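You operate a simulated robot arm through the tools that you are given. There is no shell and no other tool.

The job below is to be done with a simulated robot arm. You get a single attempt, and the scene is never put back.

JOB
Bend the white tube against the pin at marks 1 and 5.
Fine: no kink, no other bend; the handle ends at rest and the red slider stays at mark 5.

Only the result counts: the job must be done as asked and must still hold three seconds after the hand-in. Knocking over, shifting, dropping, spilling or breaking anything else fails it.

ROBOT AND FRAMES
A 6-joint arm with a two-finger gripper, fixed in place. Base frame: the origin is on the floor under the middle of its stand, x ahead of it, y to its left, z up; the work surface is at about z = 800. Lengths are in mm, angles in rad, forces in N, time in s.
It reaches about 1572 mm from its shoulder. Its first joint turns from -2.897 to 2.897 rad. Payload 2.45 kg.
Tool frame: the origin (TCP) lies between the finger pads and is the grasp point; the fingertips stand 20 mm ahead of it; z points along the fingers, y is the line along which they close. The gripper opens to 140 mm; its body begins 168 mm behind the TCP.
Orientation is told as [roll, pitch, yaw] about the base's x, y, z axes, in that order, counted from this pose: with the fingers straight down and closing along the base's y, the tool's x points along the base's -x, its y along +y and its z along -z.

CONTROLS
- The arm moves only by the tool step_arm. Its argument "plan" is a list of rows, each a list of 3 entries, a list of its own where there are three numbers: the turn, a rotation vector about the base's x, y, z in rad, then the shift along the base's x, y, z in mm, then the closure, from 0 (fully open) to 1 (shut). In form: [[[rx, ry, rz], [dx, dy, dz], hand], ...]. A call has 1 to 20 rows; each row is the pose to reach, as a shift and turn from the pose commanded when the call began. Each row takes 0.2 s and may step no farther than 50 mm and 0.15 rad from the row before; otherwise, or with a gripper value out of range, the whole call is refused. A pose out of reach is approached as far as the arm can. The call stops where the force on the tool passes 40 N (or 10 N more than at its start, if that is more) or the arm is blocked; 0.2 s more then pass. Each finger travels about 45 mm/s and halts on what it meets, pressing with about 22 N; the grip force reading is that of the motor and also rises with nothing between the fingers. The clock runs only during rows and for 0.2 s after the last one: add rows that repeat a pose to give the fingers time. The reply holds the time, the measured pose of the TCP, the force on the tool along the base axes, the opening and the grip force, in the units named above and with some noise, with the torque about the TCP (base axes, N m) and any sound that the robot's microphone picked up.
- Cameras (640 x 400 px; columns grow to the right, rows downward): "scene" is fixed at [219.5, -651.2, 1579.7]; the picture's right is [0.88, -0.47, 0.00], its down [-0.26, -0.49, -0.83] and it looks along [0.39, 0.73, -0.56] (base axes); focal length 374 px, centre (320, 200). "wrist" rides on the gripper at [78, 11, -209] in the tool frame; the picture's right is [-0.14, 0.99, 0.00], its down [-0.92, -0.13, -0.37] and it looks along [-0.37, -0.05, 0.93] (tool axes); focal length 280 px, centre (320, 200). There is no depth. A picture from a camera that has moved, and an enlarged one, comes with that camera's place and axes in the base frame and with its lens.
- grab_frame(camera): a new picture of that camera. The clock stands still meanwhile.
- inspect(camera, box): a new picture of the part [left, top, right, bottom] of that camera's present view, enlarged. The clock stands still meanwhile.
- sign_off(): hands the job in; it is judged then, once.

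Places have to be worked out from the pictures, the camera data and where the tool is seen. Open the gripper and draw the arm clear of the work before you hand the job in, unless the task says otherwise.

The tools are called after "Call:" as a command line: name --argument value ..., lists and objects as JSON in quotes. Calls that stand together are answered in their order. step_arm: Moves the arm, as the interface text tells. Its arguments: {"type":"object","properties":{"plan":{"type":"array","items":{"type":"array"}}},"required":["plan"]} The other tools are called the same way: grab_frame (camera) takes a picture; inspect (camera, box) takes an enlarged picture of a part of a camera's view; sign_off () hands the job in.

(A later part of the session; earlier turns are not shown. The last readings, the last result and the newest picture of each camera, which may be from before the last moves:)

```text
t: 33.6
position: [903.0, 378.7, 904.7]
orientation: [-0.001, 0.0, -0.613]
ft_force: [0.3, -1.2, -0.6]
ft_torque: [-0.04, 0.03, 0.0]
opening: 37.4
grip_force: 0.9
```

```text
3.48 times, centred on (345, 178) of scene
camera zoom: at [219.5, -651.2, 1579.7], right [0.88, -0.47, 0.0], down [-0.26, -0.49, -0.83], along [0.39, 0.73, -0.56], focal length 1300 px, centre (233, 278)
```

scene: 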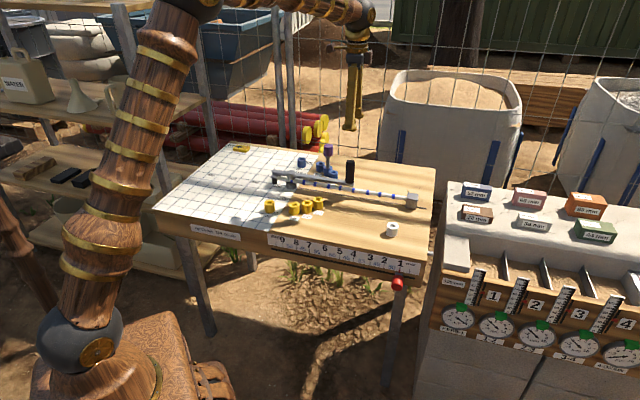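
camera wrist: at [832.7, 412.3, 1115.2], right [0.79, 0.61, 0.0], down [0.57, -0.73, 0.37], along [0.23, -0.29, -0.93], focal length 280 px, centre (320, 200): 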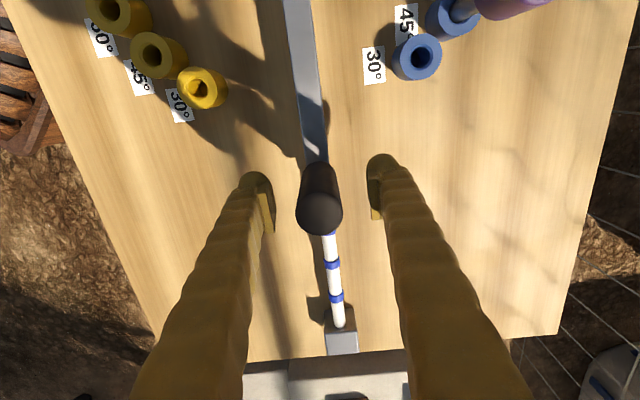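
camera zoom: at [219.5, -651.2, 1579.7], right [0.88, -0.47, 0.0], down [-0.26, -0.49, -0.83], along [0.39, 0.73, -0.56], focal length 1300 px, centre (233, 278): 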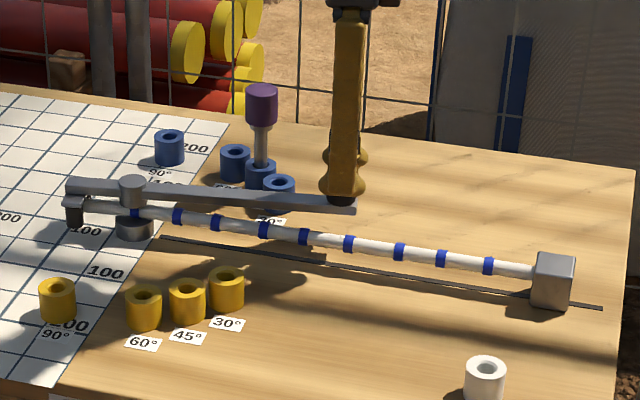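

The handle moves freely so far with almost no load (clear play before the tube loads). I continue at 0.015 rad per row.

Call:
step_arm --plan '[[[0, 0, 0.015], [1.97, 2.9, 0], 0.735], [[0, 0, 0.03], [3.9, 5.84, 0], 0.735], [[0, 0, 0.045], [5.79, 8.8, 0], 0.735], [[0, 0, 0.06], [7.63, 11.79, 0], 0.735], [[0, 0, 0.075], [9.42, 14.81, 0], 0.735], [[0, 0, 0.09], [11.17, 17.85, 0], 0.735], [[0, 0, 0.105], [12.88, 20.92, 0], 0.735], [[0, 0, 0.12], [14.54, 24.02, 0], 0.735], [[0, 0, 0.135], [16.15, 27.14, 0], 0.735], [[0, 0, 0.15], [17.71, 30.28, 0], 0.735]]'

Call:
inspect --camera "wrist" --box '[220, 120, 420, 245]'

Call:
inspect --camera "scene" --box '[260, 120, 430, 235]'

```text
t: 35.8
position: [920.8, 409.3, 905.7]
orientation: [-0.001, 0.001, -0.464]
ft_force: [-0.7, -1.0, -0.5]
ft_torque: [0.0, -0.01, 0.0]
opening: 37.9
grip_force: 1.0
```

```text
3.20 times, centred on (320, 182) of wrist
camera zoom: at [857.0, 453.9, 1114.7], right [0.57, 0.82, 0.0], down [0.77, -0.53, 0.37], along [0.3, -0.21, -0.93], focal length 897 px, centre (320, 256)
```

zoom: 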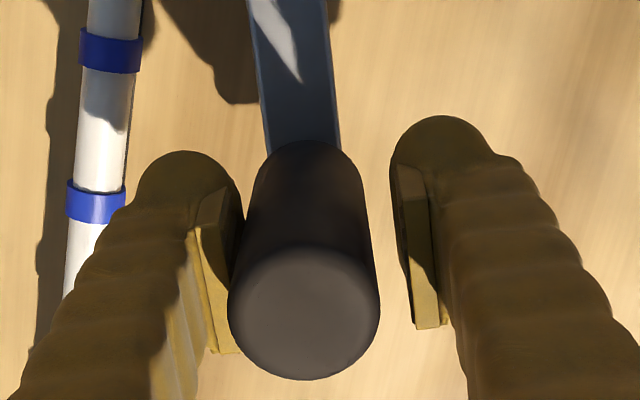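

```text
3.48 times, centred on (345, 178) of scene
camera zoom: at [219.5, -651.2, 1579.7], right [0.88, -0.47, 0.0], down [-0.26, -0.49, -0.83], along [0.39, 0.73, -0.56], focal length 1300 px, centre (233, 278)
```

zoom: 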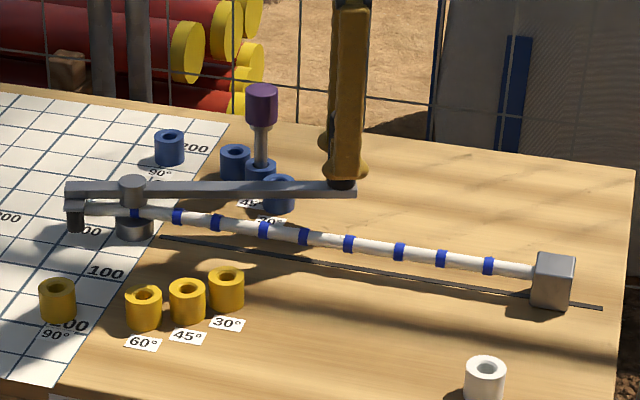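

The tube bends smoothly just past mark 1 with only 1–2 N load. I carry on another 0.2 rad.

Call:
step_arm --plan '[[[0, 0, 0.02], [2.01, 4.23, 0], 0.735], [[0, 0, 0.04], [3.94, 8.49, 0], 0.735], [[0, 0, 0.06], [5.78, 12.8, 0], 0.735], [[0, 0, 0.08], [7.54, 17.14, 0], 0.735], [[0, 0, 0.1], [9.2, 21.51, 0], 0.735], [[0, 0, 0.12], [10.78, 25.92, 0], 0.735], [[0, 0, 0.14], [12.28, 30.36, 0], 0.735], [[0, 0, 0.16], [13.68, 34.83, 0], 0.735], [[0, 0, 0.18], [14.99, 39.32, 0], 0.735], [[0, 0, 0.2], [16.21, 43.84, 0], 0.735]]'

Call:
grab_frame --camera "wrist"

Call:
inspect --camera "scene" --box '[260, 120, 430, 235]'

```text
t: 38.0
position: [937.3, 454.5, 906.3]
orientation: [-0.001, 0.001, -0.264]
ft_force: [-0.8, -1.0, 0.2]
ft_torque: [0.01, -0.02, -0.01]
opening: 37.8
grip_force: 0.7
```

```text
taken
camera wrist: at [866.6, 483.9, 1114.9], right [0.39, 0.92, 0.0], down [0.86, -0.36, 0.37], along [0.34, -0.14, -0.93], focal length 280 px, centre (320, 200)
```

wrist: 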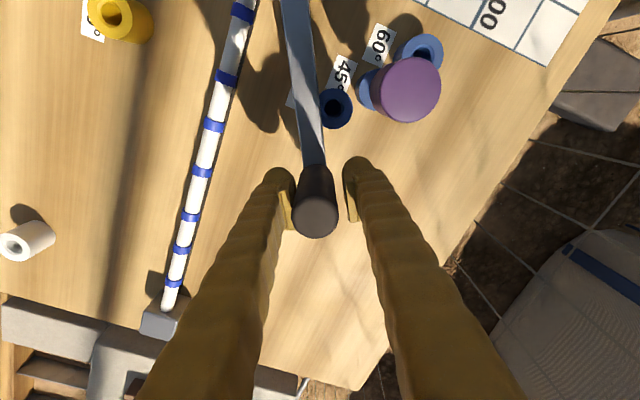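

```text
3.48 times, centred on (345, 178) of scene
camera zoom: at [219.5, -651.2, 1579.7], right [0.88, -0.47, 0.0], down [-0.26, -0.49, -0.83], along [0.39, 0.73, -0.56], focal length 1300 px, centre (233, 278)
```

zoom: 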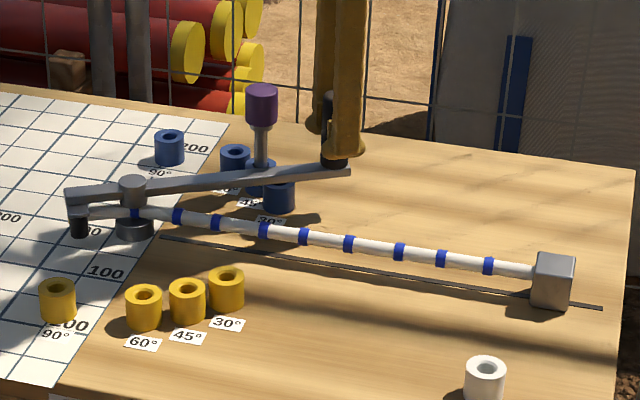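

The handle is at about 29° and heading for the pin. I add another 0.16 rad, still short of pin contact.

Call:
step_arm --plan '[[[0, 0, 0.02], [1.13, 4.54, 0], 0.735], [[0, 0, 0.04], [2.17, 9.11, 0], 0.735], [[0, 0, 0.06], [3.12, 13.69, 0], 0.735], [[0, 0, 0.08], [3.98, 18.3, 0], 0.735], [[0, 0, 0.1], [4.75, 22.91, 0], 0.735], [[0, 0, 0.12], [5.42, 27.55, 0], 0.735], [[0, 0, 0.14], [6.0, 32.19, 0], 0.735], [[0, 0, 0.16], [6.49, 36.85, 0], 0.735], [[0, 0, 0.16], [6.49, 36.85, 0], 0.735]]'

Call:
inspect --camera "wrist" --box '[240, 0, 500, 240]'

Call:
inspect --camera "scene" --box '[260, 130, 380, 210]'

```text
t: 40.0
position: [944.4, 491.5, 904.9]
orientation: [0.0, 0.0, -0.102]
ft_force: [0.4, -0.9, -0.7]
ft_torque: [0.0, 0.01, 0.01]
opening: 37.8
grip_force: 0.7
```

```text
1.67 times, centred on (370, 120) of wrist
camera zoom: at [868.3, 509.4, 1114.9], right [0.24, 0.97, 0.0], down [0.9, -0.22, 0.37], along [0.36, -0.09, -0.93], focal length 467 px, centre (237, 333)
```

zoom: 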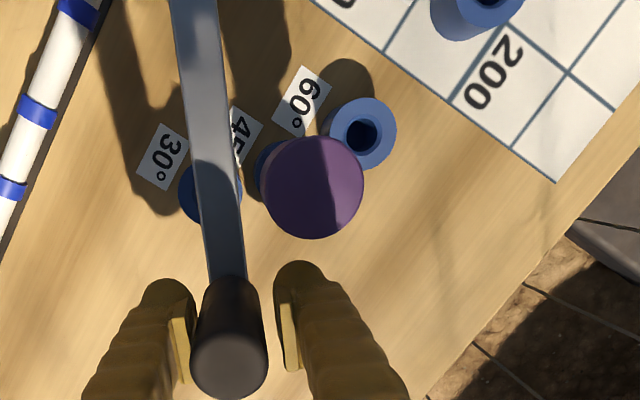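

```text
5.00 times, centred on (320, 170) of scene
camera zoom: at [219.5, -651.2, 1579.7], right [0.88, -0.47, 0.0], down [-0.26, -0.49, -0.83], along [0.39, 0.73, -0.56], focal length 1869 px, centre (320, 350)
```

zoom: 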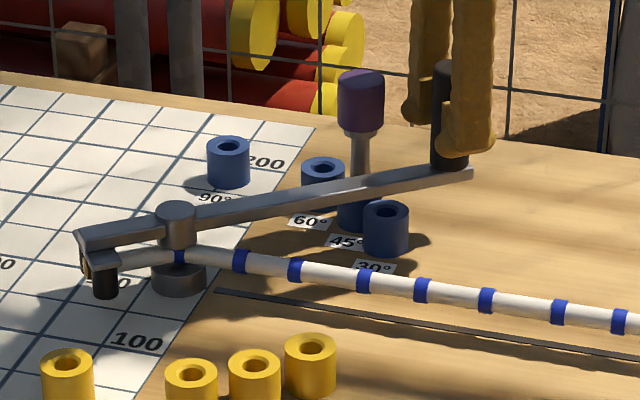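

Handle at about 38°, pin still clear of the lever. I go on in finer steps to 0.78 rad and watch for contact.

Call:
step_arm --plan '[[[0, 0, 0.02], [0.39, 4.67, 0], 0.735], [[0, 0, 0.04], [0.69, 9.34, 0], 0.735], [[0, 0, 0.06], [0.9, 14.02, 0], 0.735], [[0, 0, 0.08], [1.01, 18.7, 0], 0.735], [[0, 0, 0.09], [1.04, 21.04, 0], 0.735], [[0, 0, 0.1], [1.03, 23.38, 0], 0.735], [[0, 0, 0.1], [1.03, 23.38, 0], 0.735]]'

Call:
inspect --camera "wrist" --box '[240, 0, 500, 240]'

Call:
inspect --camera "scene" --box '[260, 130, 380, 210]'

```text
t: 41.6
position: [944.4, 514.0, 904.9]
orientation: [0.001, 0.001, -0.005]
ft_force: [-0.6, -0.8, 0.3]
ft_torque: [0.03, -0.01, 0.0]
opening: 37.8
grip_force: 0.5
```

```text
1.67 times, centred on (370, 120) of wrist
camera zoom: at [867.7, 524.5, 1114.8], right [0.14, 0.99, 0.0], down [0.92, -0.13, 0.37], along [0.36, -0.05, -0.93], focal length 467 px, centre (237, 333)
```

zoom: 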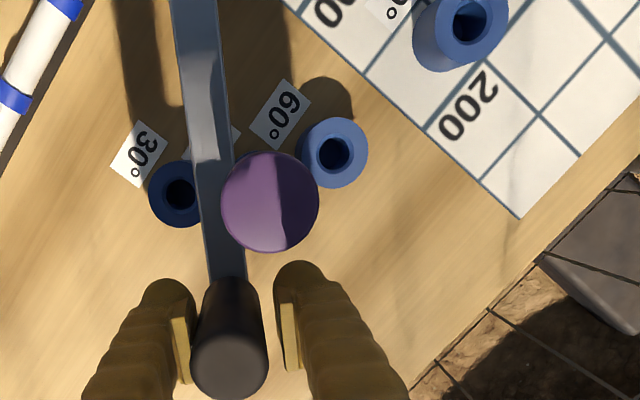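

```text
5.00 times, centred on (320, 170) of scene
camera zoom: at [219.5, -651.2, 1579.7], right [0.88, -0.47, 0.0], down [-0.26, -0.49, -0.83], along [0.39, 0.73, -0.56], focal length 1869 px, centre (320, 350)
```

zoom: 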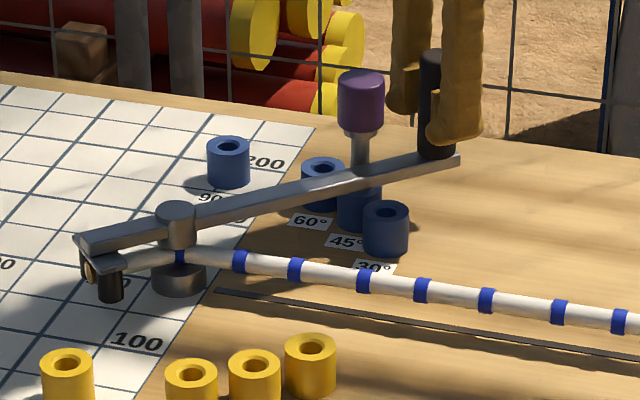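

No contact yet at 0.77 rad. I creep on 0.01 rad per row to feel the pin.

Call:
step_arm --plan '[[[0, 0, 0.01], [-0.03, 2.34, 0], 0.735], [[0, 0, 0.02], [-0.07, 4.68, 0], 0.735], [[0, 0, 0.02], [-0.07, 4.68, 0], 0.735]]'

Call:
inspect --camera "wrist" --box '[280, 80, 400, 240]'

```text
t: 42.4
position: [944.4, 519.0, 906.0]
orientation: [-0.001, 0.001, 0.016]
ft_force: [-0.1, -1.3, -0.6]
ft_torque: [-0.03, -0.01, 0.03]
opening: 37.7
grip_force: 0.0
```

```text
2.50 times, centred on (340, 160) of wrist
camera zoom: at [867.3, 527.9, 1115.0], right [0.12, 0.99, 0.0], down [0.92, -0.11, 0.37], along [0.37, -0.04, -0.93], focal length 701 px, centre (270, 300)
```

zoom: 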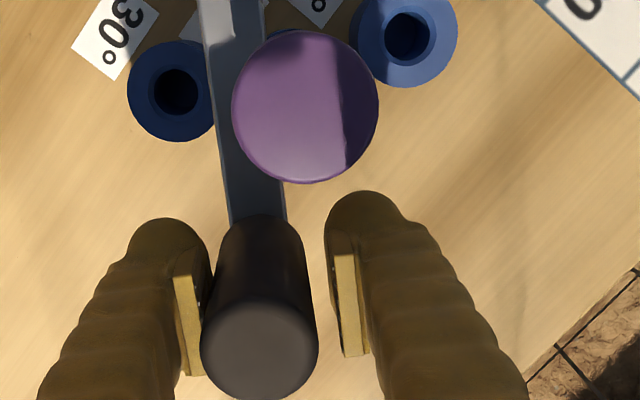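

Still only 1 N. I continue in 0.01 rad steps.

Call:
step_arm --plan '[[[0, 0, 0.005], [-0.03, 1.17, 0], 0.735], [[0, 0, 0.01], [-0.07, 2.34, 0], 0.735], [[0, 0, 0.01], [-0.07, 2.34, 0], 0.735]]'

```text
t: 43.2
position: [944.1, 521.3, 905.5]
orientation: [-0.001, 0.001, 0.026]
ft_force: [-0.7, -6.2, -2.3]
ft_torque: [0.03, 0.03, -0.07]
opening: 41.5
grip_force: 3.1
```

Force rose to 6 N and the finger started yielding, so the lever has likely met the pin. I look closely before pressing more firmly.

Call:
inspect --camera "wrist" --box '[280, 80, 400, 240]'

Call:
inspect --camera "scene" --box '[300, 135, 370, 185]'

```text
2.50 times, centred on (340, 160) of wrist
camera zoom: at [867.2, 529.3, 1115.0], right [0.11, 0.99, 0.0], down [0.92, -0.1, 0.37], along [0.37, -0.04, -0.93], focal length 701 px, centre (270, 300)
```

zoom: 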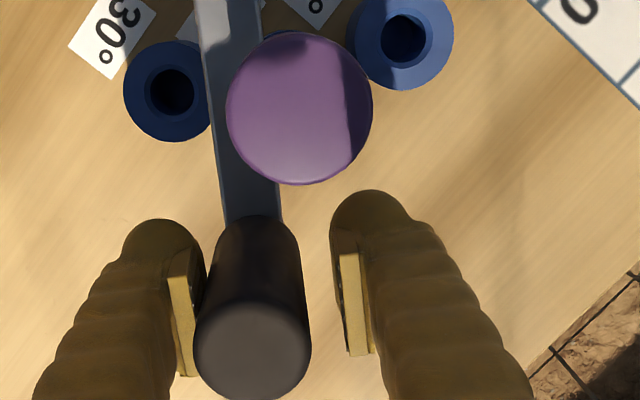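

```text
8.00 times, centred on (335, 160) of scene
camera zoom: at [219.5, -651.2, 1579.7], right [0.88, -0.47, 0.0], down [-0.26, -0.49, -0.83], along [0.39, 0.73, -0.56], focal length 2991 px, centre (200, 520)
```

zoom: 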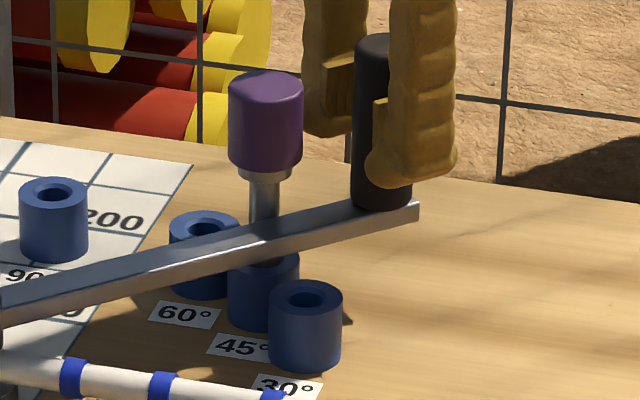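

The lever rests against the pin's shaft. I press a few millimetres further to make sure it is firmly seated there.

Call:
step_arm --plan '[[[0, 0, 0.003], [-0.03, 1.0, 0], 0.735], [[0, 0, 0.006], [-0.06, 2.0, 0], 0.735], [[0, 0, 0.009], [-0.1, 3.0, 0], 0.735], [[0, 0, 0.009], [-0.1, 3.0, 0], 0.735], [[0, 0, 0.009], [-0.1, 3.0, 0], 0.735]]'

Call:
inspect --camera "scene" --box '[300, 135, 370, 185]'

Call:
inspect --camera "wrist" --box '[280, 80, 400, 240]'

```text
t: 44.4
position: [945.8, 524.5, 907.4]
orientation: [0.0, -0.001, 0.035]
ft_force: [-4.0, -18.1, -5.3]
ft_torque: [0.55, -0.05, -0.18]
opening: 46.7
grip_force: 7.1
```

```text
8.00 times, centred on (335, 160) of scene
camera zoom: at [219.5, -651.2, 1579.7], right [0.88, -0.47, 0.0], down [-0.26, -0.49, -0.83], along [0.39, 0.73, -0.56], focal length 2991 px, centre (200, 520)
```

zoom: 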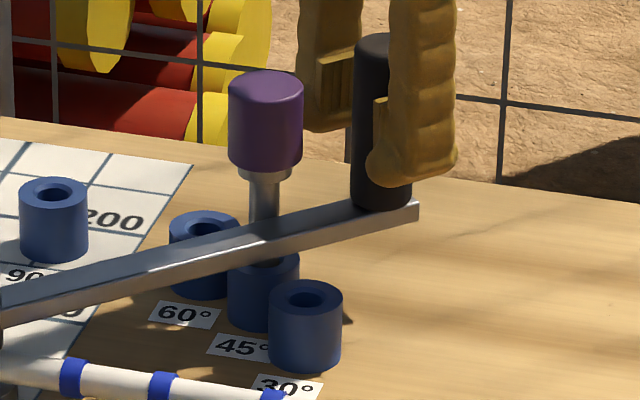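

```text
2.50 times, centred on (340, 160) of wrist
camera zoom: at [867.2, 531.4, 1115.4], right [0.1, 0.99, 0.0], down [0.92, -0.09, 0.37], along [0.37, -0.04, -0.93], focal length 701 px, centre (270, 300)
```

zoom: 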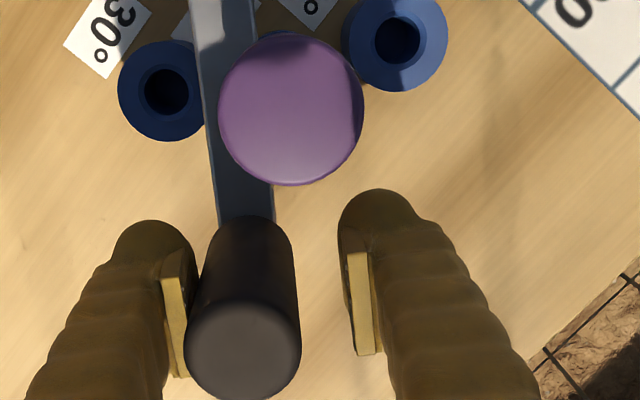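

With 18 N on it the lever no longer moves: it is hard against the pin. Before swinging back, I look at the roller end and the bent tube.

Call:
inspect --camera "scene" --box '[250, 160, 330, 215]'

Call:
inspect --camera "scene" --box '[360, 250, 440, 300]'

```text
7.27 times, centred on (290, 188) of scene
camera zoom: at [219.5, -651.2, 1579.7], right [0.88, -0.47, 0.0], down [-0.26, -0.49, -0.83], along [0.39, 0.73, -0.56], focal length 2719 px, centre (538, 291)
```

zoom: 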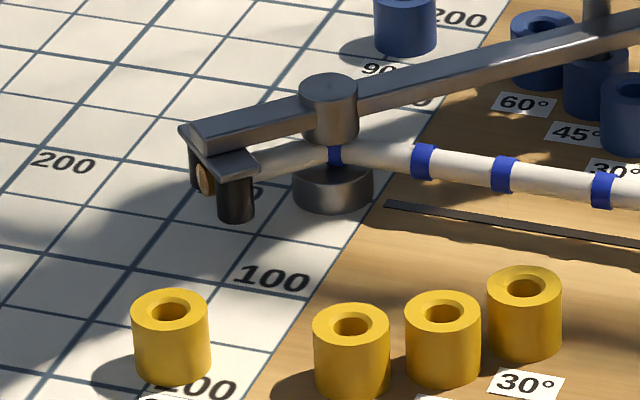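

```text
8.00 times, centred on (400, 275) of scene
camera zoom: at [219.5, -651.2, 1579.7], right [0.88, -0.47, 0.0], down [-0.26, -0.49, -0.83], along [0.39, 0.73, -0.56], focal length 2991 px, centre (-320, -400)
```

zoom: 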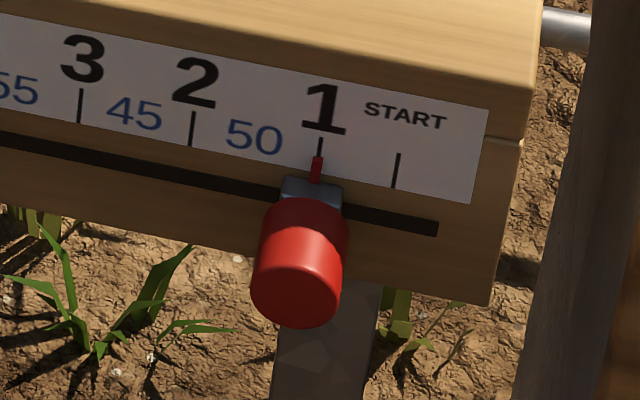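

The slider needle is still on mark 1. I start the return swing, first only 0.15 rad, to see whether the tube keeps its bend as the handle goes back.

Call:
step_arm --plan '[[[0, 0, -0.009], [0.1, -3, 0], 0.735], [[0, 0, -0.029], [0.22, -7.69, 0], 0.735], [[0, 0, -0.049], [0.25, -12.36, 0], 0.735], [[0, 0, -0.069], [0.18, -17.04, 0], 0.735], [[0, 0, -0.089], [0.03, -21.72, 0], 0.735], [[0, 0, -0.109], [-0.23, -26.4, 0], 0.735], [[0, 0, -0.129], [-0.58, -31.07, 0], 0.735], [[0, 0, -0.149], [-1.01, -35.73, 0], 0.735], [[0, 0, -0.149], [-1.01, -35.73, 0], 0.735]]'

Call:
inspect --camera "scene" --box '[250, 160, 330, 215]'

Call:
inspect --camera "scene" --box '[260, 130, 380, 210]'

```text
t: 46.4
position: [943.6, 490.0, 905.3]
orientation: [0.001, 0.0, -0.114]
ft_force: [-0.2, 0.7, 0.3]
ft_torque: [0.0, 0.01, 0.05]
opening: 37.8
grip_force: 0.8
```

```text
7.27 times, centred on (290, 188) of scene
camera zoom: at [219.5, -651.2, 1579.7], right [0.88, -0.47, 0.0], down [-0.26, -0.49, -0.83], along [0.39, 0.73, -0.56], focal length 2719 px, centre (538, 291)
```

zoom: 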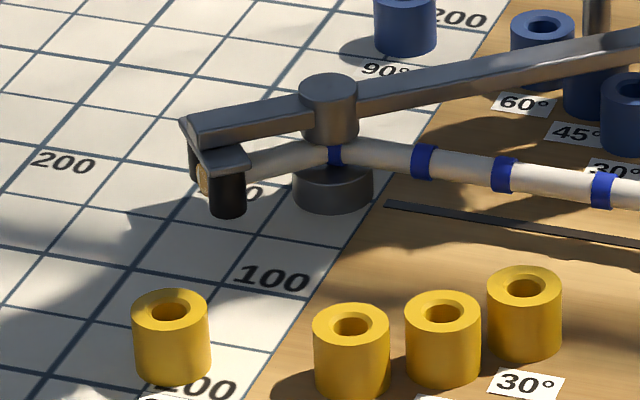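

```text
5.00 times, centred on (320, 170) of scene
camera zoom: at [219.5, -651.2, 1579.7], right [0.88, -0.47, 0.0], down [-0.26, -0.49, -0.83], along [0.39, 0.73, -0.56], focal length 1869 px, centre (320, 350)
```

zoom: 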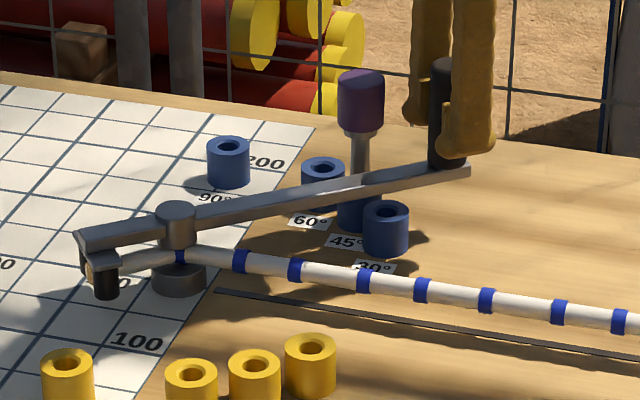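

The handle came back about 7° with hardly any load, and the tube seems to keep its shape. I return another 0.16 rad and compare again.

Call:
step_arm --plan '[[[0, 0, -0.02], [-0.53, -4.65, 0], 0.735], [[0, 0, -0.04], [-1.14, -9.28, 0], 0.735], [[0, 0, -0.06], [-1.85, -13.9, 0], 0.735], [[0, 0, -0.08], [-2.66, -18.5, 0], 0.735], [[0, 0, -0.1], [-3.58, -23.1, 0], 0.735], [[0, 0, -0.12], [-4.58, -27.67, 0], 0.735], [[0, 0, -0.14], [-5.69, -32.22, 0], 0.735], [[0, 0, -0.16], [-6.9, -36.75, 0], 0.735], [[0, 0, -0.16], [-6.9, -36.75, 0], 0.735]]'

Call:
inspect --camera "scene" --box '[250, 160, 330, 215]'

```text
t: 48.4
position: [936.0, 451.9, 905.1]
orientation: [0.0, -0.001, -0.274]
ft_force: [-0.9, 1.2, -0.1]
ft_torque: [0.03, 0.0, -0.01]
opening: 38.0
grip_force: 0.6
```

```text
7.27 times, centred on (290, 188) of scene
camera zoom: at [219.5, -651.2, 1579.7], right [0.88, -0.47, 0.0], down [-0.26, -0.49, -0.83], along [0.39, 0.73, -0.56], focal length 2719 px, centre (538, 291)
```

zoom: 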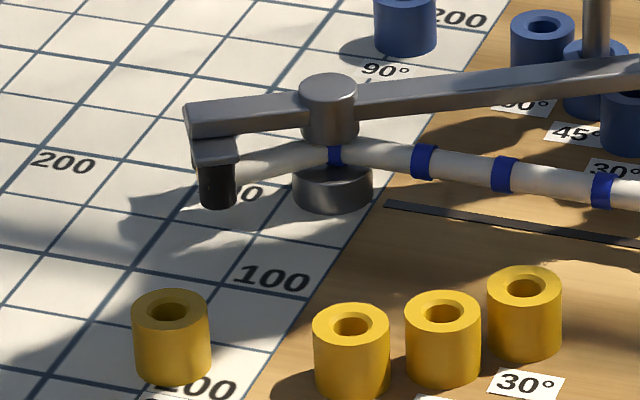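

Still 1 N on the way back and the tube's tip section keeps its direction. I continue back to 0.30 rad and look again.

Call:
step_arm --plan '[[[0, 0, -0.02], [-1.27, -4.5, 0], 0.735], [[0, 0, -0.04], [-2.63, -8.98, 0], 0.735], [[0, 0, -0.06], [-4.08, -13.44, 0], 0.735], [[0, 0, -0.08], [-5.61, -17.86, 0], 0.735], [[0, 0, -0.1], [-7.23, -22.25, 0], 0.735], [[0, 0, -0.12], [-8.95, -26.6, 0], 0.735], [[0, 0, -0.14], [-10.74, -30.94, 0], 0.735], [[0, 0, -0.16], [-12.63, -35.22, 0], 0.735], [[0, 0, -0.18], [-14.6, -39.47, 0], 0.735], [[0, 0, -0.2], [-16.66, -43.68, 0], 0.735]]'

Call:
inspect --camera "scene" --box '[250, 160, 330, 215]'

```text
t: 50.6
position: [919.3, 408.2, 906.2]
orientation: [0.0, 0.001, -0.474]
ft_force: [0.4, 1.7, -0.1]
ft_torque: [0.01, 0.01, 0.01]
opening: 37.7
grip_force: 0.9
```

```text
7.27 times, centred on (290, 188) of scene
camera zoom: at [219.5, -651.2, 1579.7], right [0.88, -0.47, 0.0], down [-0.26, -0.49, -0.83], along [0.39, 0.73, -0.56], focal length 2719 px, centre (538, 291)
```

zoom: 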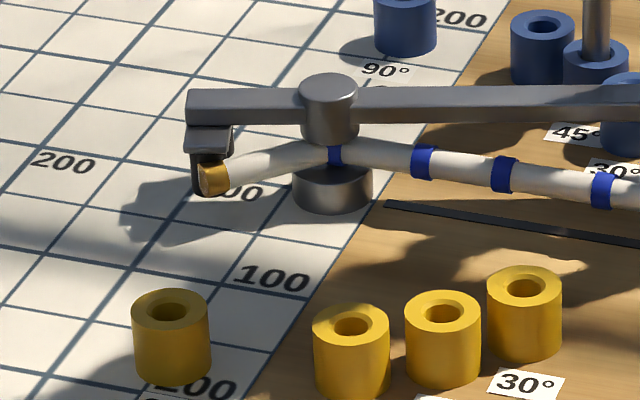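

The tube keeps its 45° bend while the roller passes back freely. I continue the return to 0.08 rad.

Call:
step_arm --plan '[[[0, 0, -0.02], [-2.13, -4.16, 0], 0.735], [[0, 0, -0.04], [-4.35, -8.28, 0], 0.735], [[0, 0, -0.06], [-6.65, -12.36, 0], 0.735], [[0, 0, -0.08], [-9.04, -16.39, 0], 0.735], [[0, 0, -0.1], [-11.51, -20.36, 0], 0.735], [[0, 0, -0.12], [-14.05, -24.29, 0], 0.735], [[0, 0, -0.14], [-16.67, -28.17, 0], 0.735], [[0, 0, -0.16], [-19.37, -32.0, 0], 0.735], [[0, 0, -0.18], [-22.14, -35.77, 0], 0.735], [[0, 0, -0.2], [-24.99, -39.49, 0], 0.735], [[0, 0, -0.22], [-27.92, -43.15, 0], 0.735]]'

Call:
inspect --camera "scene" --box '[260, 120, 430, 235]'

Call:
inspect --camera "wrist" --box '[220, 100, 420, 225]'

```text
t: 53.0
position: [891.9, 365.1, 903.7]
orientation: [0.0, 0.0, -0.693]
ft_force: [0.8, 1.8, -0.6]
ft_torque: [0.0, 0.01, -0.01]
opening: 37.8
grip_force: 0.6
```

```text
3.48 times, centred on (345, 178) of scene
camera zoom: at [219.5, -651.2, 1579.7], right [0.88, -0.47, 0.0], down [-0.26, -0.49, -0.83], along [0.39, 0.73, -0.56], focal length 1300 px, centre (233, 278)
```

zoom: 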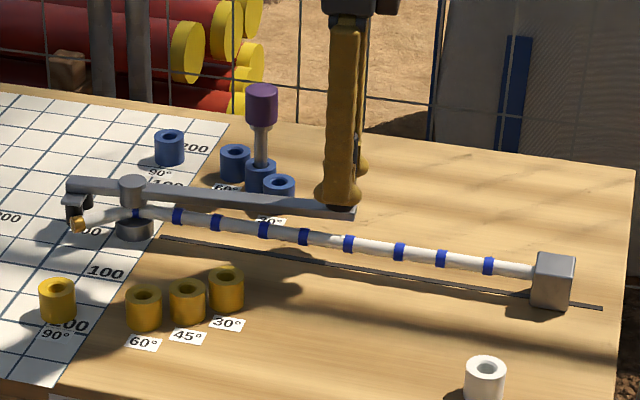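

```text
3.20 times, centred on (320, 162) of wrist
camera zoom: at [839.8, 422.6, 1114.5], right [0.74, 0.67, 0.0], down [0.63, -0.69, 0.37], along [0.25, -0.27, -0.93], focal length 897 px, centre (320, 320)
```

zoom: 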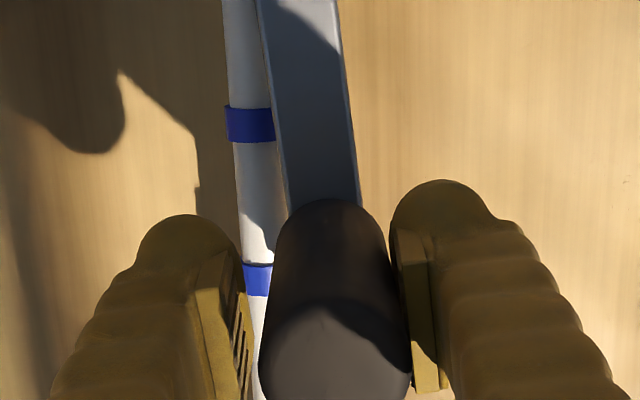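

The handle is about 5° from rest. By comparing knob positions in the cage, the right-hand pad must go about 3.5 mm past the original pose for the knob to reach its rest spot; I go to -0.013 rad gently.

Call:
step_arm --plan '[[[0, 0, -0.02], [-2.99, -3.6, 0], 0.735], [[0, 0, -0.04], [-6.06, -7.13, 0], 0.735], [[0, 0, -0.06], [-9.19, -10.61, 0], 0.735], [[0, 0, -0.07], [-10.8, -12.3, 0], 0.735], [[0, 0, -0.08], [-12.4, -14.02, 0], 0.735], [[0, 0, -0.085], [-13.2, -14.9, 0], 0.735], [[0, 0, -0.085], [-13.2, -14.9, 0], 0.735]]'

Call:
inspect --camera "scene" --box '[260, 130, 430, 235]'

Call:
inspect --camera "wrist" --box '[220, 120, 420, 245]'

```text
t: 54.6
position: [877.7, 352.0, 906.7]
orientation: [0.001, 0.0, -0.777]
ft_force: [0.1, 0.3, 0.6]
ft_torque: [0.0, 0.03, 0.0]
opening: 37.1
grip_force: 0.1
```

```text
3.76 times, centred on (345, 182) of scene
camera zoom: at [219.5, -651.2, 1579.7], right [0.88, -0.47, 0.0], down [-0.26, -0.49, -0.83], along [0.39, 0.73, -0.56], focal length 1407 px, centre (226, 266)
```

zoom: 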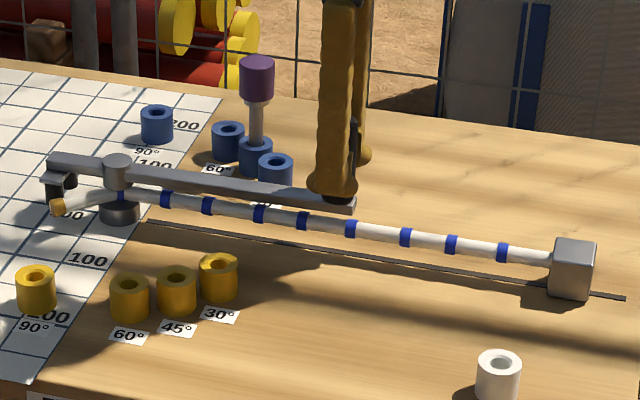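

```text
3.20 times, centred on (320, 182) of wrist
camera zoom: at [831.2, 412.2, 1115.0], right [0.79, 0.61, 0.0], down [0.57, -0.74, 0.37], along [0.22, -0.29, -0.93], focal length 897 px, centre (320, 256)
```

zoom: 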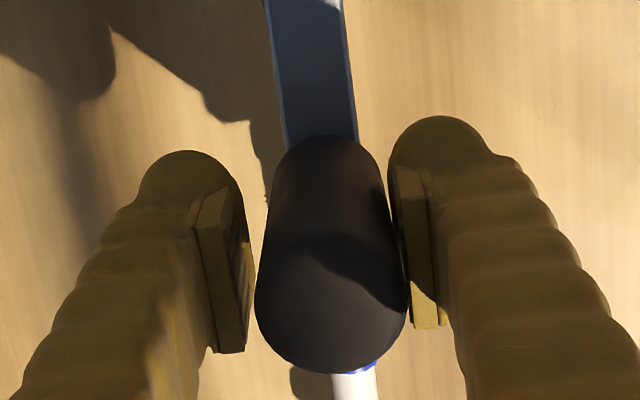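

The load vanished near rest. I nudge the last couple of millimetres and compare the lever's position with the first pictures.

Call:
step_arm --plan '[[[0, 0, -0.003], [-0.5, -0.5, 0], 0.735], [[0, 0, -0.006], [-1.0, -1.0, 0], 0.735], [[0, 0, -0.006], [-1.0, -1.0, 0], 0.735]]'

Call:
inspect --camera "scene" --box '[265, 140, 355, 200]'

Call:
inspect --camera "wrist" --box '[220, 120, 420, 245]'

```text
t: 55.4
position: [877.3, 348.1, 904.8]
orientation: [0.001, -0.001, -0.784]
ft_force: [1.0, 1.1, 0.8]
ft_torque: [0.06, 0.04, -0.04]
opening: 37.7
grip_force: 0.4
```

```text
6.67 times, centred on (310, 170) of scene
camera zoom: at [219.5, -651.2, 1579.7], right [0.88, -0.47, 0.0], down [-0.26, -0.49, -0.83], along [0.39, 0.73, -0.56], focal length 2492 px, centre (387, 400)
```

zoom: 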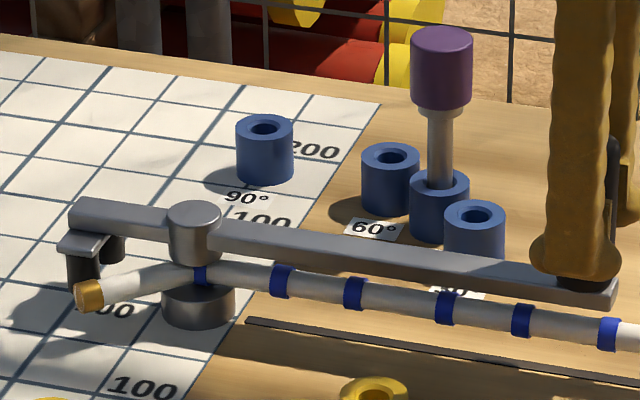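

```text
3.20 times, centred on (320, 182) of wrist
camera zoom: at [831.0, 410.8, 1114.8], right [0.8, 0.6, 0.0], down [0.56, -0.74, 0.37], along [0.22, -0.29, -0.93], focal length 897 px, centre (320, 256)
```

zoom: 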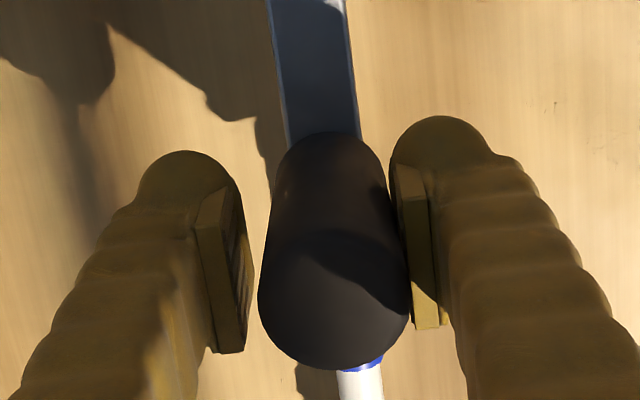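

The lever lines up with its original rest position (end corners match the first picture). I open the fingers and lift straight off the knob.

Call:
step_arm --plan '[[[0, 0, 0], [0, 0, 0], 0.6], [[0, 0, 0], [0, 0, 0], 0.45], [[0, 0, 0], [0, 0, 0], 0.45], [[0, 0, 0], [0, 0, 20], 0.45], [[0, 0, 0.005], [0, -0.4, 60], 0.45], [[0, 0, 0.011], [-0.3, -0.8, 105], 0.4], [[0, 0, 0.011], [-0.3, -0.8, 150], 0.35], [[0, 0, 0.011], [-0.3, -0.8, 190], 0.35], [[0, 0, 0.011], [-0.3, -0.8, 202.7], 0.35], [[0, 0, 0.011], [-0.3, -0.8, 202.7], 0.35]]'

Call:
inspect --camera "scene" --box '[265, 140, 355, 200]'

Call:
grab_frame --camera "wrist"

Call:
inspect --camera "scene" --box '[370, 250, 440, 295]'

```text
t: 57.6
position: [876.4, 349.4, 1107.7]
orientation: [0.0, 0.0, -0.773]
ft_force: [-1.3, 0.7, -0.9]
ft_torque: [0.0, 0.01, -0.04]
opening: 91.1
grip_force: 0.0
```

```text
6.67 times, centred on (310, 170) of scene
camera zoom: at [219.5, -651.2, 1579.7], right [0.88, -0.47, 0.0], down [-0.26, -0.49, -0.83], along [0.39, 0.73, -0.56], focal length 2492 px, centre (387, 400)
```

zoom: 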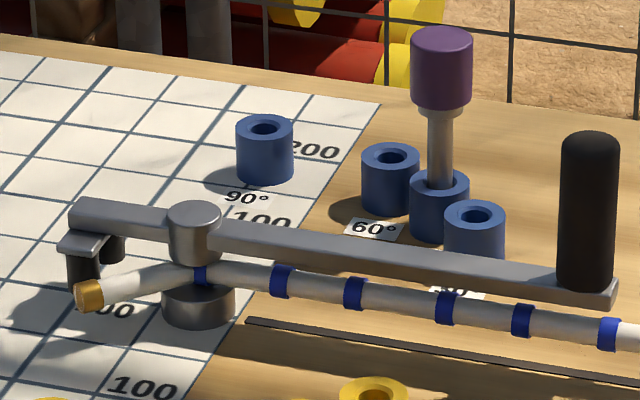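

```text
taken
camera wrist: at [829.1, 410.6, 1316.7], right [0.79, 0.61, 0.0], down [0.57, -0.73, 0.37], along [0.23, -0.29, -0.93], focal length 280 px, centre (320, 200)
```

wrist: 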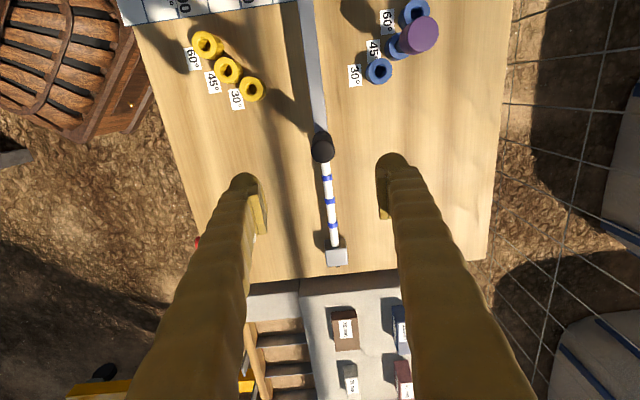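

```text
8.89 times, centred on (405, 272) of scene
camera zoom: at [219.5, -651.2, 1579.7], right [0.88, -0.47, 0.0], down [-0.26, -0.49, -0.83], along [0.39, 0.73, -0.56], focal length 3323 px, centre (-436, -444)
```

zoom: 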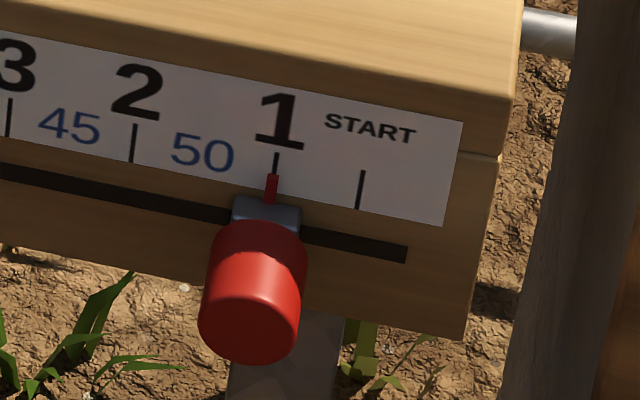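

The handle is exactly where it was at the start, the tube has a clean bend at mark 1, and the slider is still on 1. I go back to the front of the slider along the same path, turning the tool horizontal again.

Call:
step_arm --plan '[[[0, 0, 0], [-6, -22, 0], 0.35], [[0.0937, -0.0914, 0], [-16, -54, 0], 0.35], [[0.1874, -0.1829, 0], [-28, -92, 0], 0.35], [[0.281, -0.2743, 0], [-40, -132, 0], 0.35], [[0.3747, -0.3657, 0], [-52, -174, 0], 0.35], [[0.4684, -0.4572, 0], [-64, -216, 0], 0.4], [[0.5621, -0.5486, 0], [-76, -258, 0], 0.45], [[0.6558, -0.64, 0], [-88, -300, 0], 0.5], [[0.7495, -0.7315, 0], [-100, -342, 0], 0.5], [[0.8431, -0.8229, 0], [-112, -382, -5], 0.5], [[0.9368, -0.9143, 0], [-124, -420, -15], 0.5], [[1.0305, -1.0058, 0], [-133, -453, -30], 0.5], [[1.1242, -1.0972, 0], [-138, -468, -40], 0.5], [[1.1242, -1.0972, 0], [-138, -468, -85], 0.5], [[1.1242, -1.0972, 0], [-138, -468, -130], 0.5], [[1.1242, -1.0972, 0], [-138, -468, -175], 0.5], [[1.1242, -1.0972, 0], [-138, -468, -220], 0.5], [[1.1242, -1.0972, 0], [-138, -468, -265], 0.5], [[1.1242, -1.0972, 0], [-138, -468, -310], 0.5], [[1.1242, -1.0972, 0], [-138, -468, -355], 0.5]]'

```text
t: 61.8
position: [737.9, -119.7, 752.3]
orientation: [1.57, -0.002, -0.775]
ft_force: [0.0, 0.3, 0.2]
ft_torque: [0.01, 0.01, -0.02]
opening: 69.9
grip_force: 0.0
```

Now I lower the last 35 mm to the knob's height and check alignment before advancing.

Call:
step_arm --plan '[[[0, 0, 0], [0, 0, -20], 0.5], [[0, 0, 0], [0, 0, -35], 0.5], [[0, 0, 0], [0, 0, -35], 0.5]]'

Call:
grab_frame --camera "wrist"

```text
t: 62.6
position: [738.5, -121.5, 717.0]
orientation: [1.571, -0.001, -0.773]
ft_force: [-0.2, -0.6, 1.2]
ft_torque: [0.02, 0.03, -0.02]
opening: 70.0
grip_force: 0.1
```

```text
taken
camera wrist: at [537.1, -216.4, 729.4], right [0.1, -0.1, 0.99], down [0.4, -0.91, -0.13], along [0.91, 0.41, -0.05], focal length 280 px, centre (320, 200)
```

wrist: 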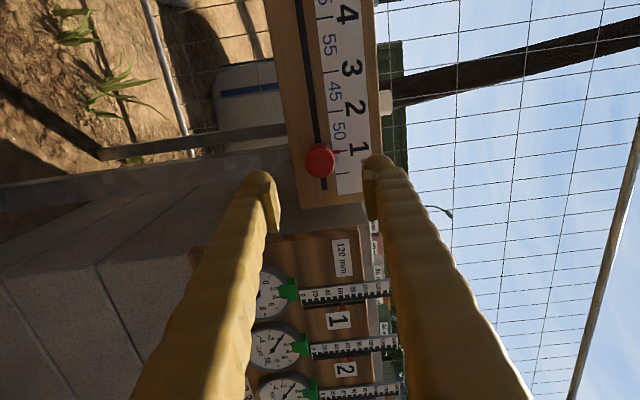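

Knob is centred between the fingers as before. I advance to the same grip place as last time.

Call:
step_arm --plan '[[[0, 0, 0], [20, 20.5, 0], 0.5], [[0, 0, 0], [40, 41, 0], 0.5], [[0, 0, 0], [56, 57.3, 0], 0.5], [[0, 0, 0], [70, 71.6, 0], 0.5], [[0, 0, 0], [80, 81.9, 0], 0.5], [[0, 0, 0], [85, 87, 0], 0.5], [[0, 0, 0], [85, 87, 0], 0.5]]'

Call:
inspect --camera "wrist" --box '[240, 120, 420, 232]'

```text
t: 64.2
position: [823.7, -32.9, 717.9]
orientation: [1.569, -0.001, -0.772]
ft_force: [0.2, 0.1, 0.7]
ft_torque: [-0.01, -0.03, -0.04]
opening: 70.2
grip_force: 0.0
```

```text
3.56 times, centred on (330, 176) of wrist
camera zoom: at [623.1, -128.1, 728.8], right [0.1, -0.1, 0.99], down [0.4, -0.91, -0.13], along [0.91, 0.41, -0.05], focal length 997 px, centre (284, 285)
```

zoom: 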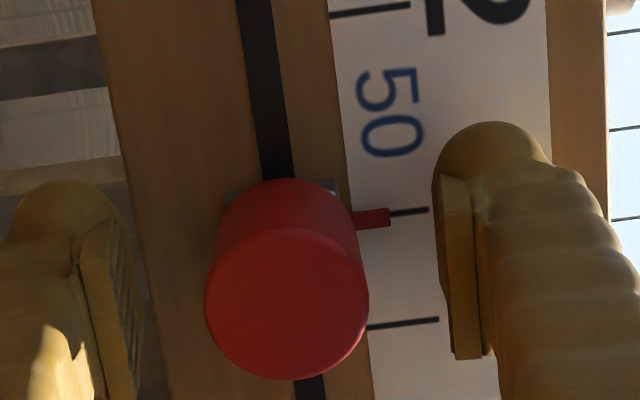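

Same geometry as before. This time I grip more softly (target opening 24 mm on the 32 mm knob) so that small path errors just slip instead of building force.

Call:
step_arm --plan '[[[0, 0, 0], [0, 0, 0], 0.65], [[0, 0, 0], [0, 0, 0], 0.75], [[0, 0, 0], [0, 0, 0], 0.83], [[0, 0, 0], [0, 0, 0], 0.83], [[0, 0, 0], [0, 0, 0], 0.83]]'

```text
t: 65.4
position: [823.5, -32.2, 717.4]
orientation: [1.572, 0.001, -0.774]
ft_force: [1.3, 1.8, 9.7]
ft_torque: [0.08, -0.06, 0.07]
opening: 32.3
grip_force: 45.3
```

The grip sits with only 10 N of side load. I slide left the first 60 mm.

Call:
step_arm --plan '[[[0, 0, 0], [-1.43, 1.4, 0], 0.83], [[0, 0, 0], [-4.29, 4.19, 0], 0.83], [[0, 0, 0], [-7.87, 7.68, 0], 0.83], [[0, 0, 0], [-11.45, 11.18, 0], 0.83], [[0, 0, 0], [-15.03, 14.67, 0], 0.83], [[0, 0, 0], [-18.61, 18.16, 0], 0.83], [[0, 0, 0], [-22.19, 21.65, 0], 0.83], [[0, 0, 0], [-25.77, 25.15, 0], 0.83], [[0, 0, 0], [-29.34, 28.64, 0], 0.83], [[0, 0, 0], [-32.92, 32.13, 0], 0.83], [[0, 0, 0], [-36.5, 35.62, 0], 0.83], [[0, 0, 0], [-40.08, 39.12, 0], 0.83], [[0, 0, 0], [-42.94, 41.91, 0], 0.83], [[0, 0, 0], [-42.94, 41.91, 0], 0.83]]'

Call:
grab_frame --camera "wrist"

Call:
grab_frame --camera "scene"

```text
t: 68.4
position: [781.4, 9.2, 717.1]
orientation: [1.573, 0.001, -0.771]
ft_force: [24.2, 23.4, -5.7]
ft_torque: [-0.06, 0.0, -0.02]
opening: 32.0
grip_force: 45.2
```

```text
taken
camera wrist: at [581.1, -86.8, 729.3], right [0.1, -0.1, 0.99], down [0.4, -0.91, -0.13], along [0.91, 0.41, -0.05], focal length 280 px, centre (320, 200)
```

wrist: 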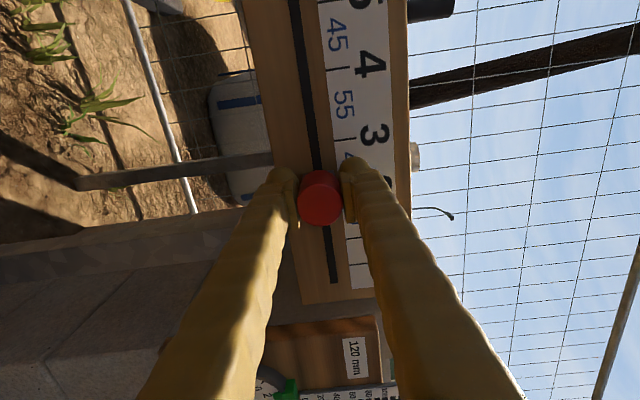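

```text
taken
```

scene: 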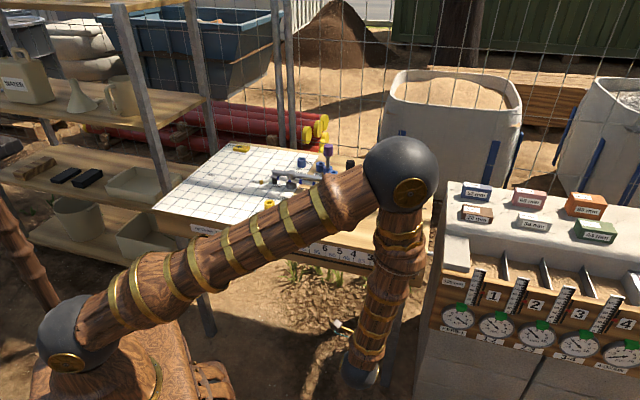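

The slider follows (just past mark 2), with 34 N pulling towards the table, so my path drifts slightly outward; the edge is closer to exactly 45°. I correct by about 1 mm and continue 70 mm along 45°.

Call:
step_arm --plan '[[[0, 0, 0], [0.35, 0.35, 0], 0.83], [[0, 0, 0], [-0.8, 2.2, 0], 0.83], [[0, 0, 0], [-4.3, 5.7, 0], 0.83], [[0, 0, 0], [-7.8, 9.2, 0], 0.83], [[0, 0, 0], [-11.4, 12.8, 0], 0.83], [[0, 0, 0], [-14.9, 16.3, 0], 0.83], [[0, 0, 0], [-18.4, 19.8, 0], 0.83], [[0, 0, 0], [-22, 23.4, 0], 0.83], [[0, 0, 0], [-25.5, 26.9, 0], 0.83], [[0, 0, 0], [-29, 30.4, 0], 0.83], [[0, 0, 0], [-32.6, 34, 0], 0.83], [[0, 0, 0], [-36.1, 37.5, 0], 0.83], [[0, 0, 0], [-39.7, 41.1, 0], 0.83], [[0, 0, 0], [-43.2, 44.6, 0], 0.83], [[0, 0, 0], [-46.7, 48.1, 0], 0.83], [[0, 0, 0], [-48.8, 50.2, 0], 0.83], [[0, 0, 0], [-48.8, 50.2, 0], 0.83]]'

Call:
grab_frame --camera "wrist"

```text
t: 72.0
position: [733.1, 60.1, 717.8]
orientation: [1.568, 0.001, -0.774]
ft_force: [-8.1, -10.1, -41.7]
ft_torque: [-0.37, 0.34, -0.38]
opening: 32.0
grip_force: 45.4
```

```text
taken
camera wrist: at [532.6, -36.4, 729.6], right [0.1, -0.1, 0.99], down [0.4, -0.91, -0.13], along [0.91, 0.41, -0.05], focal length 280 px, centre (320, 200)
```

wrist: 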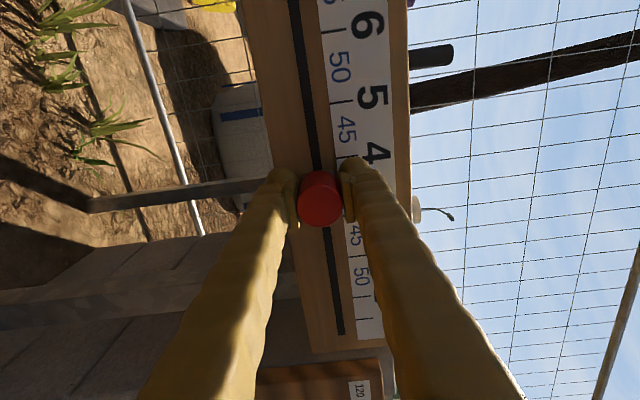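

Slider is now about 18–20 mm short of mark 4. Vertical load reached -42 N, so I first lower the hand by about 1 mm.

Call:
step_arm --plan '[[[0, 0, 0], [0, 0, -0.5], 0.83], [[0, 0, 0], [-0.1, -0.1, -1.0], 0.83], [[0, 0, 0], [-0.1, -0.1, -1.0], 0.83]]'

```text
t: 72.8
position: [733.5, 60.4, 717.0]
orientation: [1.572, -0.001, -0.773]
ft_force: [8.9, 6.6, -13.0]
ft_torque: [-0.07, 0.04, -0.09]
opening: 32.0
grip_force: 45.2
```

The load is down to about 17 N. I continue 61 mm further left, leaving a few millimetres for the fine adjustment at mark 5.

Call:
step_arm --plan '[[[0, 0, 0], [-1.4, 1.4, 0], 0.83], [[0, 0, 0], [-4.3, 4.3, -0.1], 0.83], [[0, 0, 0], [-7.8, 7.8, -0.1], 0.83], [[0, 0, 0], [-11.3, 11.3, -0.2], 0.83], [[0, 0, 0], [-14.9, 14.9, -0.2], 0.83], [[0, 0, 0], [-18.4, 18.4, -0.3], 0.83], [[0, 0, 0], [-22, 22, -0.3], 0.83], [[0, 0, 0], [-25.5, 25.5, -0.3], 0.83], [[0, 0, 0], [-29, 29, -0.3], 0.83], [[0, 0, 0], [-32.6, 32.6, -0.3], 0.83], [[0, 0, 0], [-36.1, 36.1, -0.3], 0.83], [[0, 0, 0], [-39, 39, -0.3], 0.83], [[0, 0, 0], [-41.5, 41.5, -0.3], 0.83], [[0, 0, 0], [-43.1, 43.1, -0.3], 0.83], [[0, 0, 0], [-43.1, 43.1, -0.3], 0.83]]'

Call:
grab_frame --camera "wrist"

```text
t: 74.4
position: [711.1, 80.3, 717.6]
orientation: [1.573, 0.001, -0.774]
ft_force: [-3.6, -3.6, 7.8]
ft_torque: [0.07, -0.09, -0.01]
opening: 31.9
grip_force: 45.3
stopped in row 7: the force on the tool passed its limit at 41 N (the readings are from after the stop); the commanded pose is now the measured one
```

```text
taken
camera wrist: at [510.9, -15.9, 728.8], right [0.1, -0.1, 0.99], down [0.4, -0.91, -0.13], along [0.91, 0.41, -0.05], focal length 280 px, centre (320, 200)
```

wrist: 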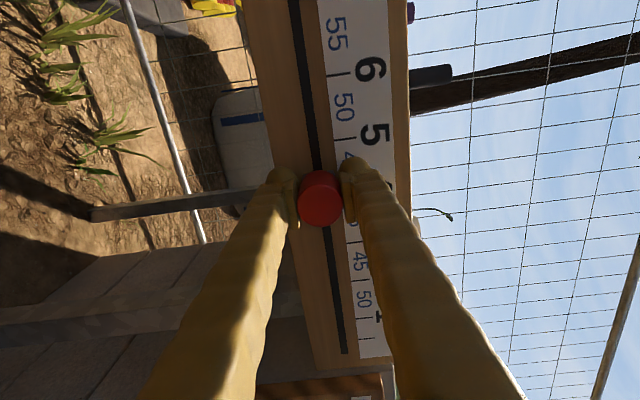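

The call stopped from a brief force peak; the load is now small again. I measure how far mark 5 is still ahead.

Call:
inspect --camera "wrist" --box '[240, 100, 440, 225]'

```text
3.20 times, centred on (340, 162) of wrist
camera zoom: at [510.9, -15.9, 728.8], right [0.1, -0.1, 0.99], down [0.4, -0.91, -0.13], along [0.91, 0.41, -0.05], focal length 897 px, centre (256, 320)
```

zoom: 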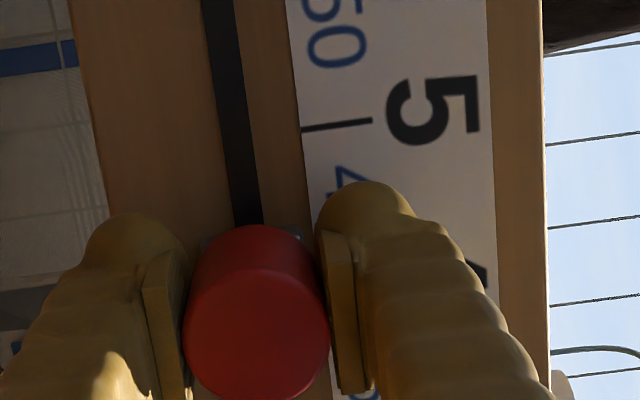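

Mark 5's tick is about 36 mm ahead of the needle. I go on slowly, 18 mm first.

Call:
step_arm --plan '[[[0, 0, 0], [-1.0, 1.0, 0], 0.83], [[0, 0, 0], [-2.8, 2.8, 0], 0.83], [[0, 0, 0], [-4.6, 4.6, 0], 0.83], [[0, 0, 0], [-6.4, 6.4, 0], 0.83], [[0, 0, 0], [-8.2, 8.2, 0], 0.83], [[0, 0, 0], [-10, 10, 0], 0.83], [[0, 0, 0], [-11.7, 11.7, 0], 0.83], [[0, 0, 0], [-12.7, 12.7, 0], 0.83], [[0, 0, 0], [-12.7, 12.7, 0], 0.83]]'

```text
t: 76.4
position: [698.6, 93.1, 718.3]
orientation: [1.573, 0.002, -0.773]
ft_force: [-14.9, -16.9, 20.6]
ft_torque: [0.16, -0.19, -0.27]
opening: 32.2
grip_force: 45.3
```

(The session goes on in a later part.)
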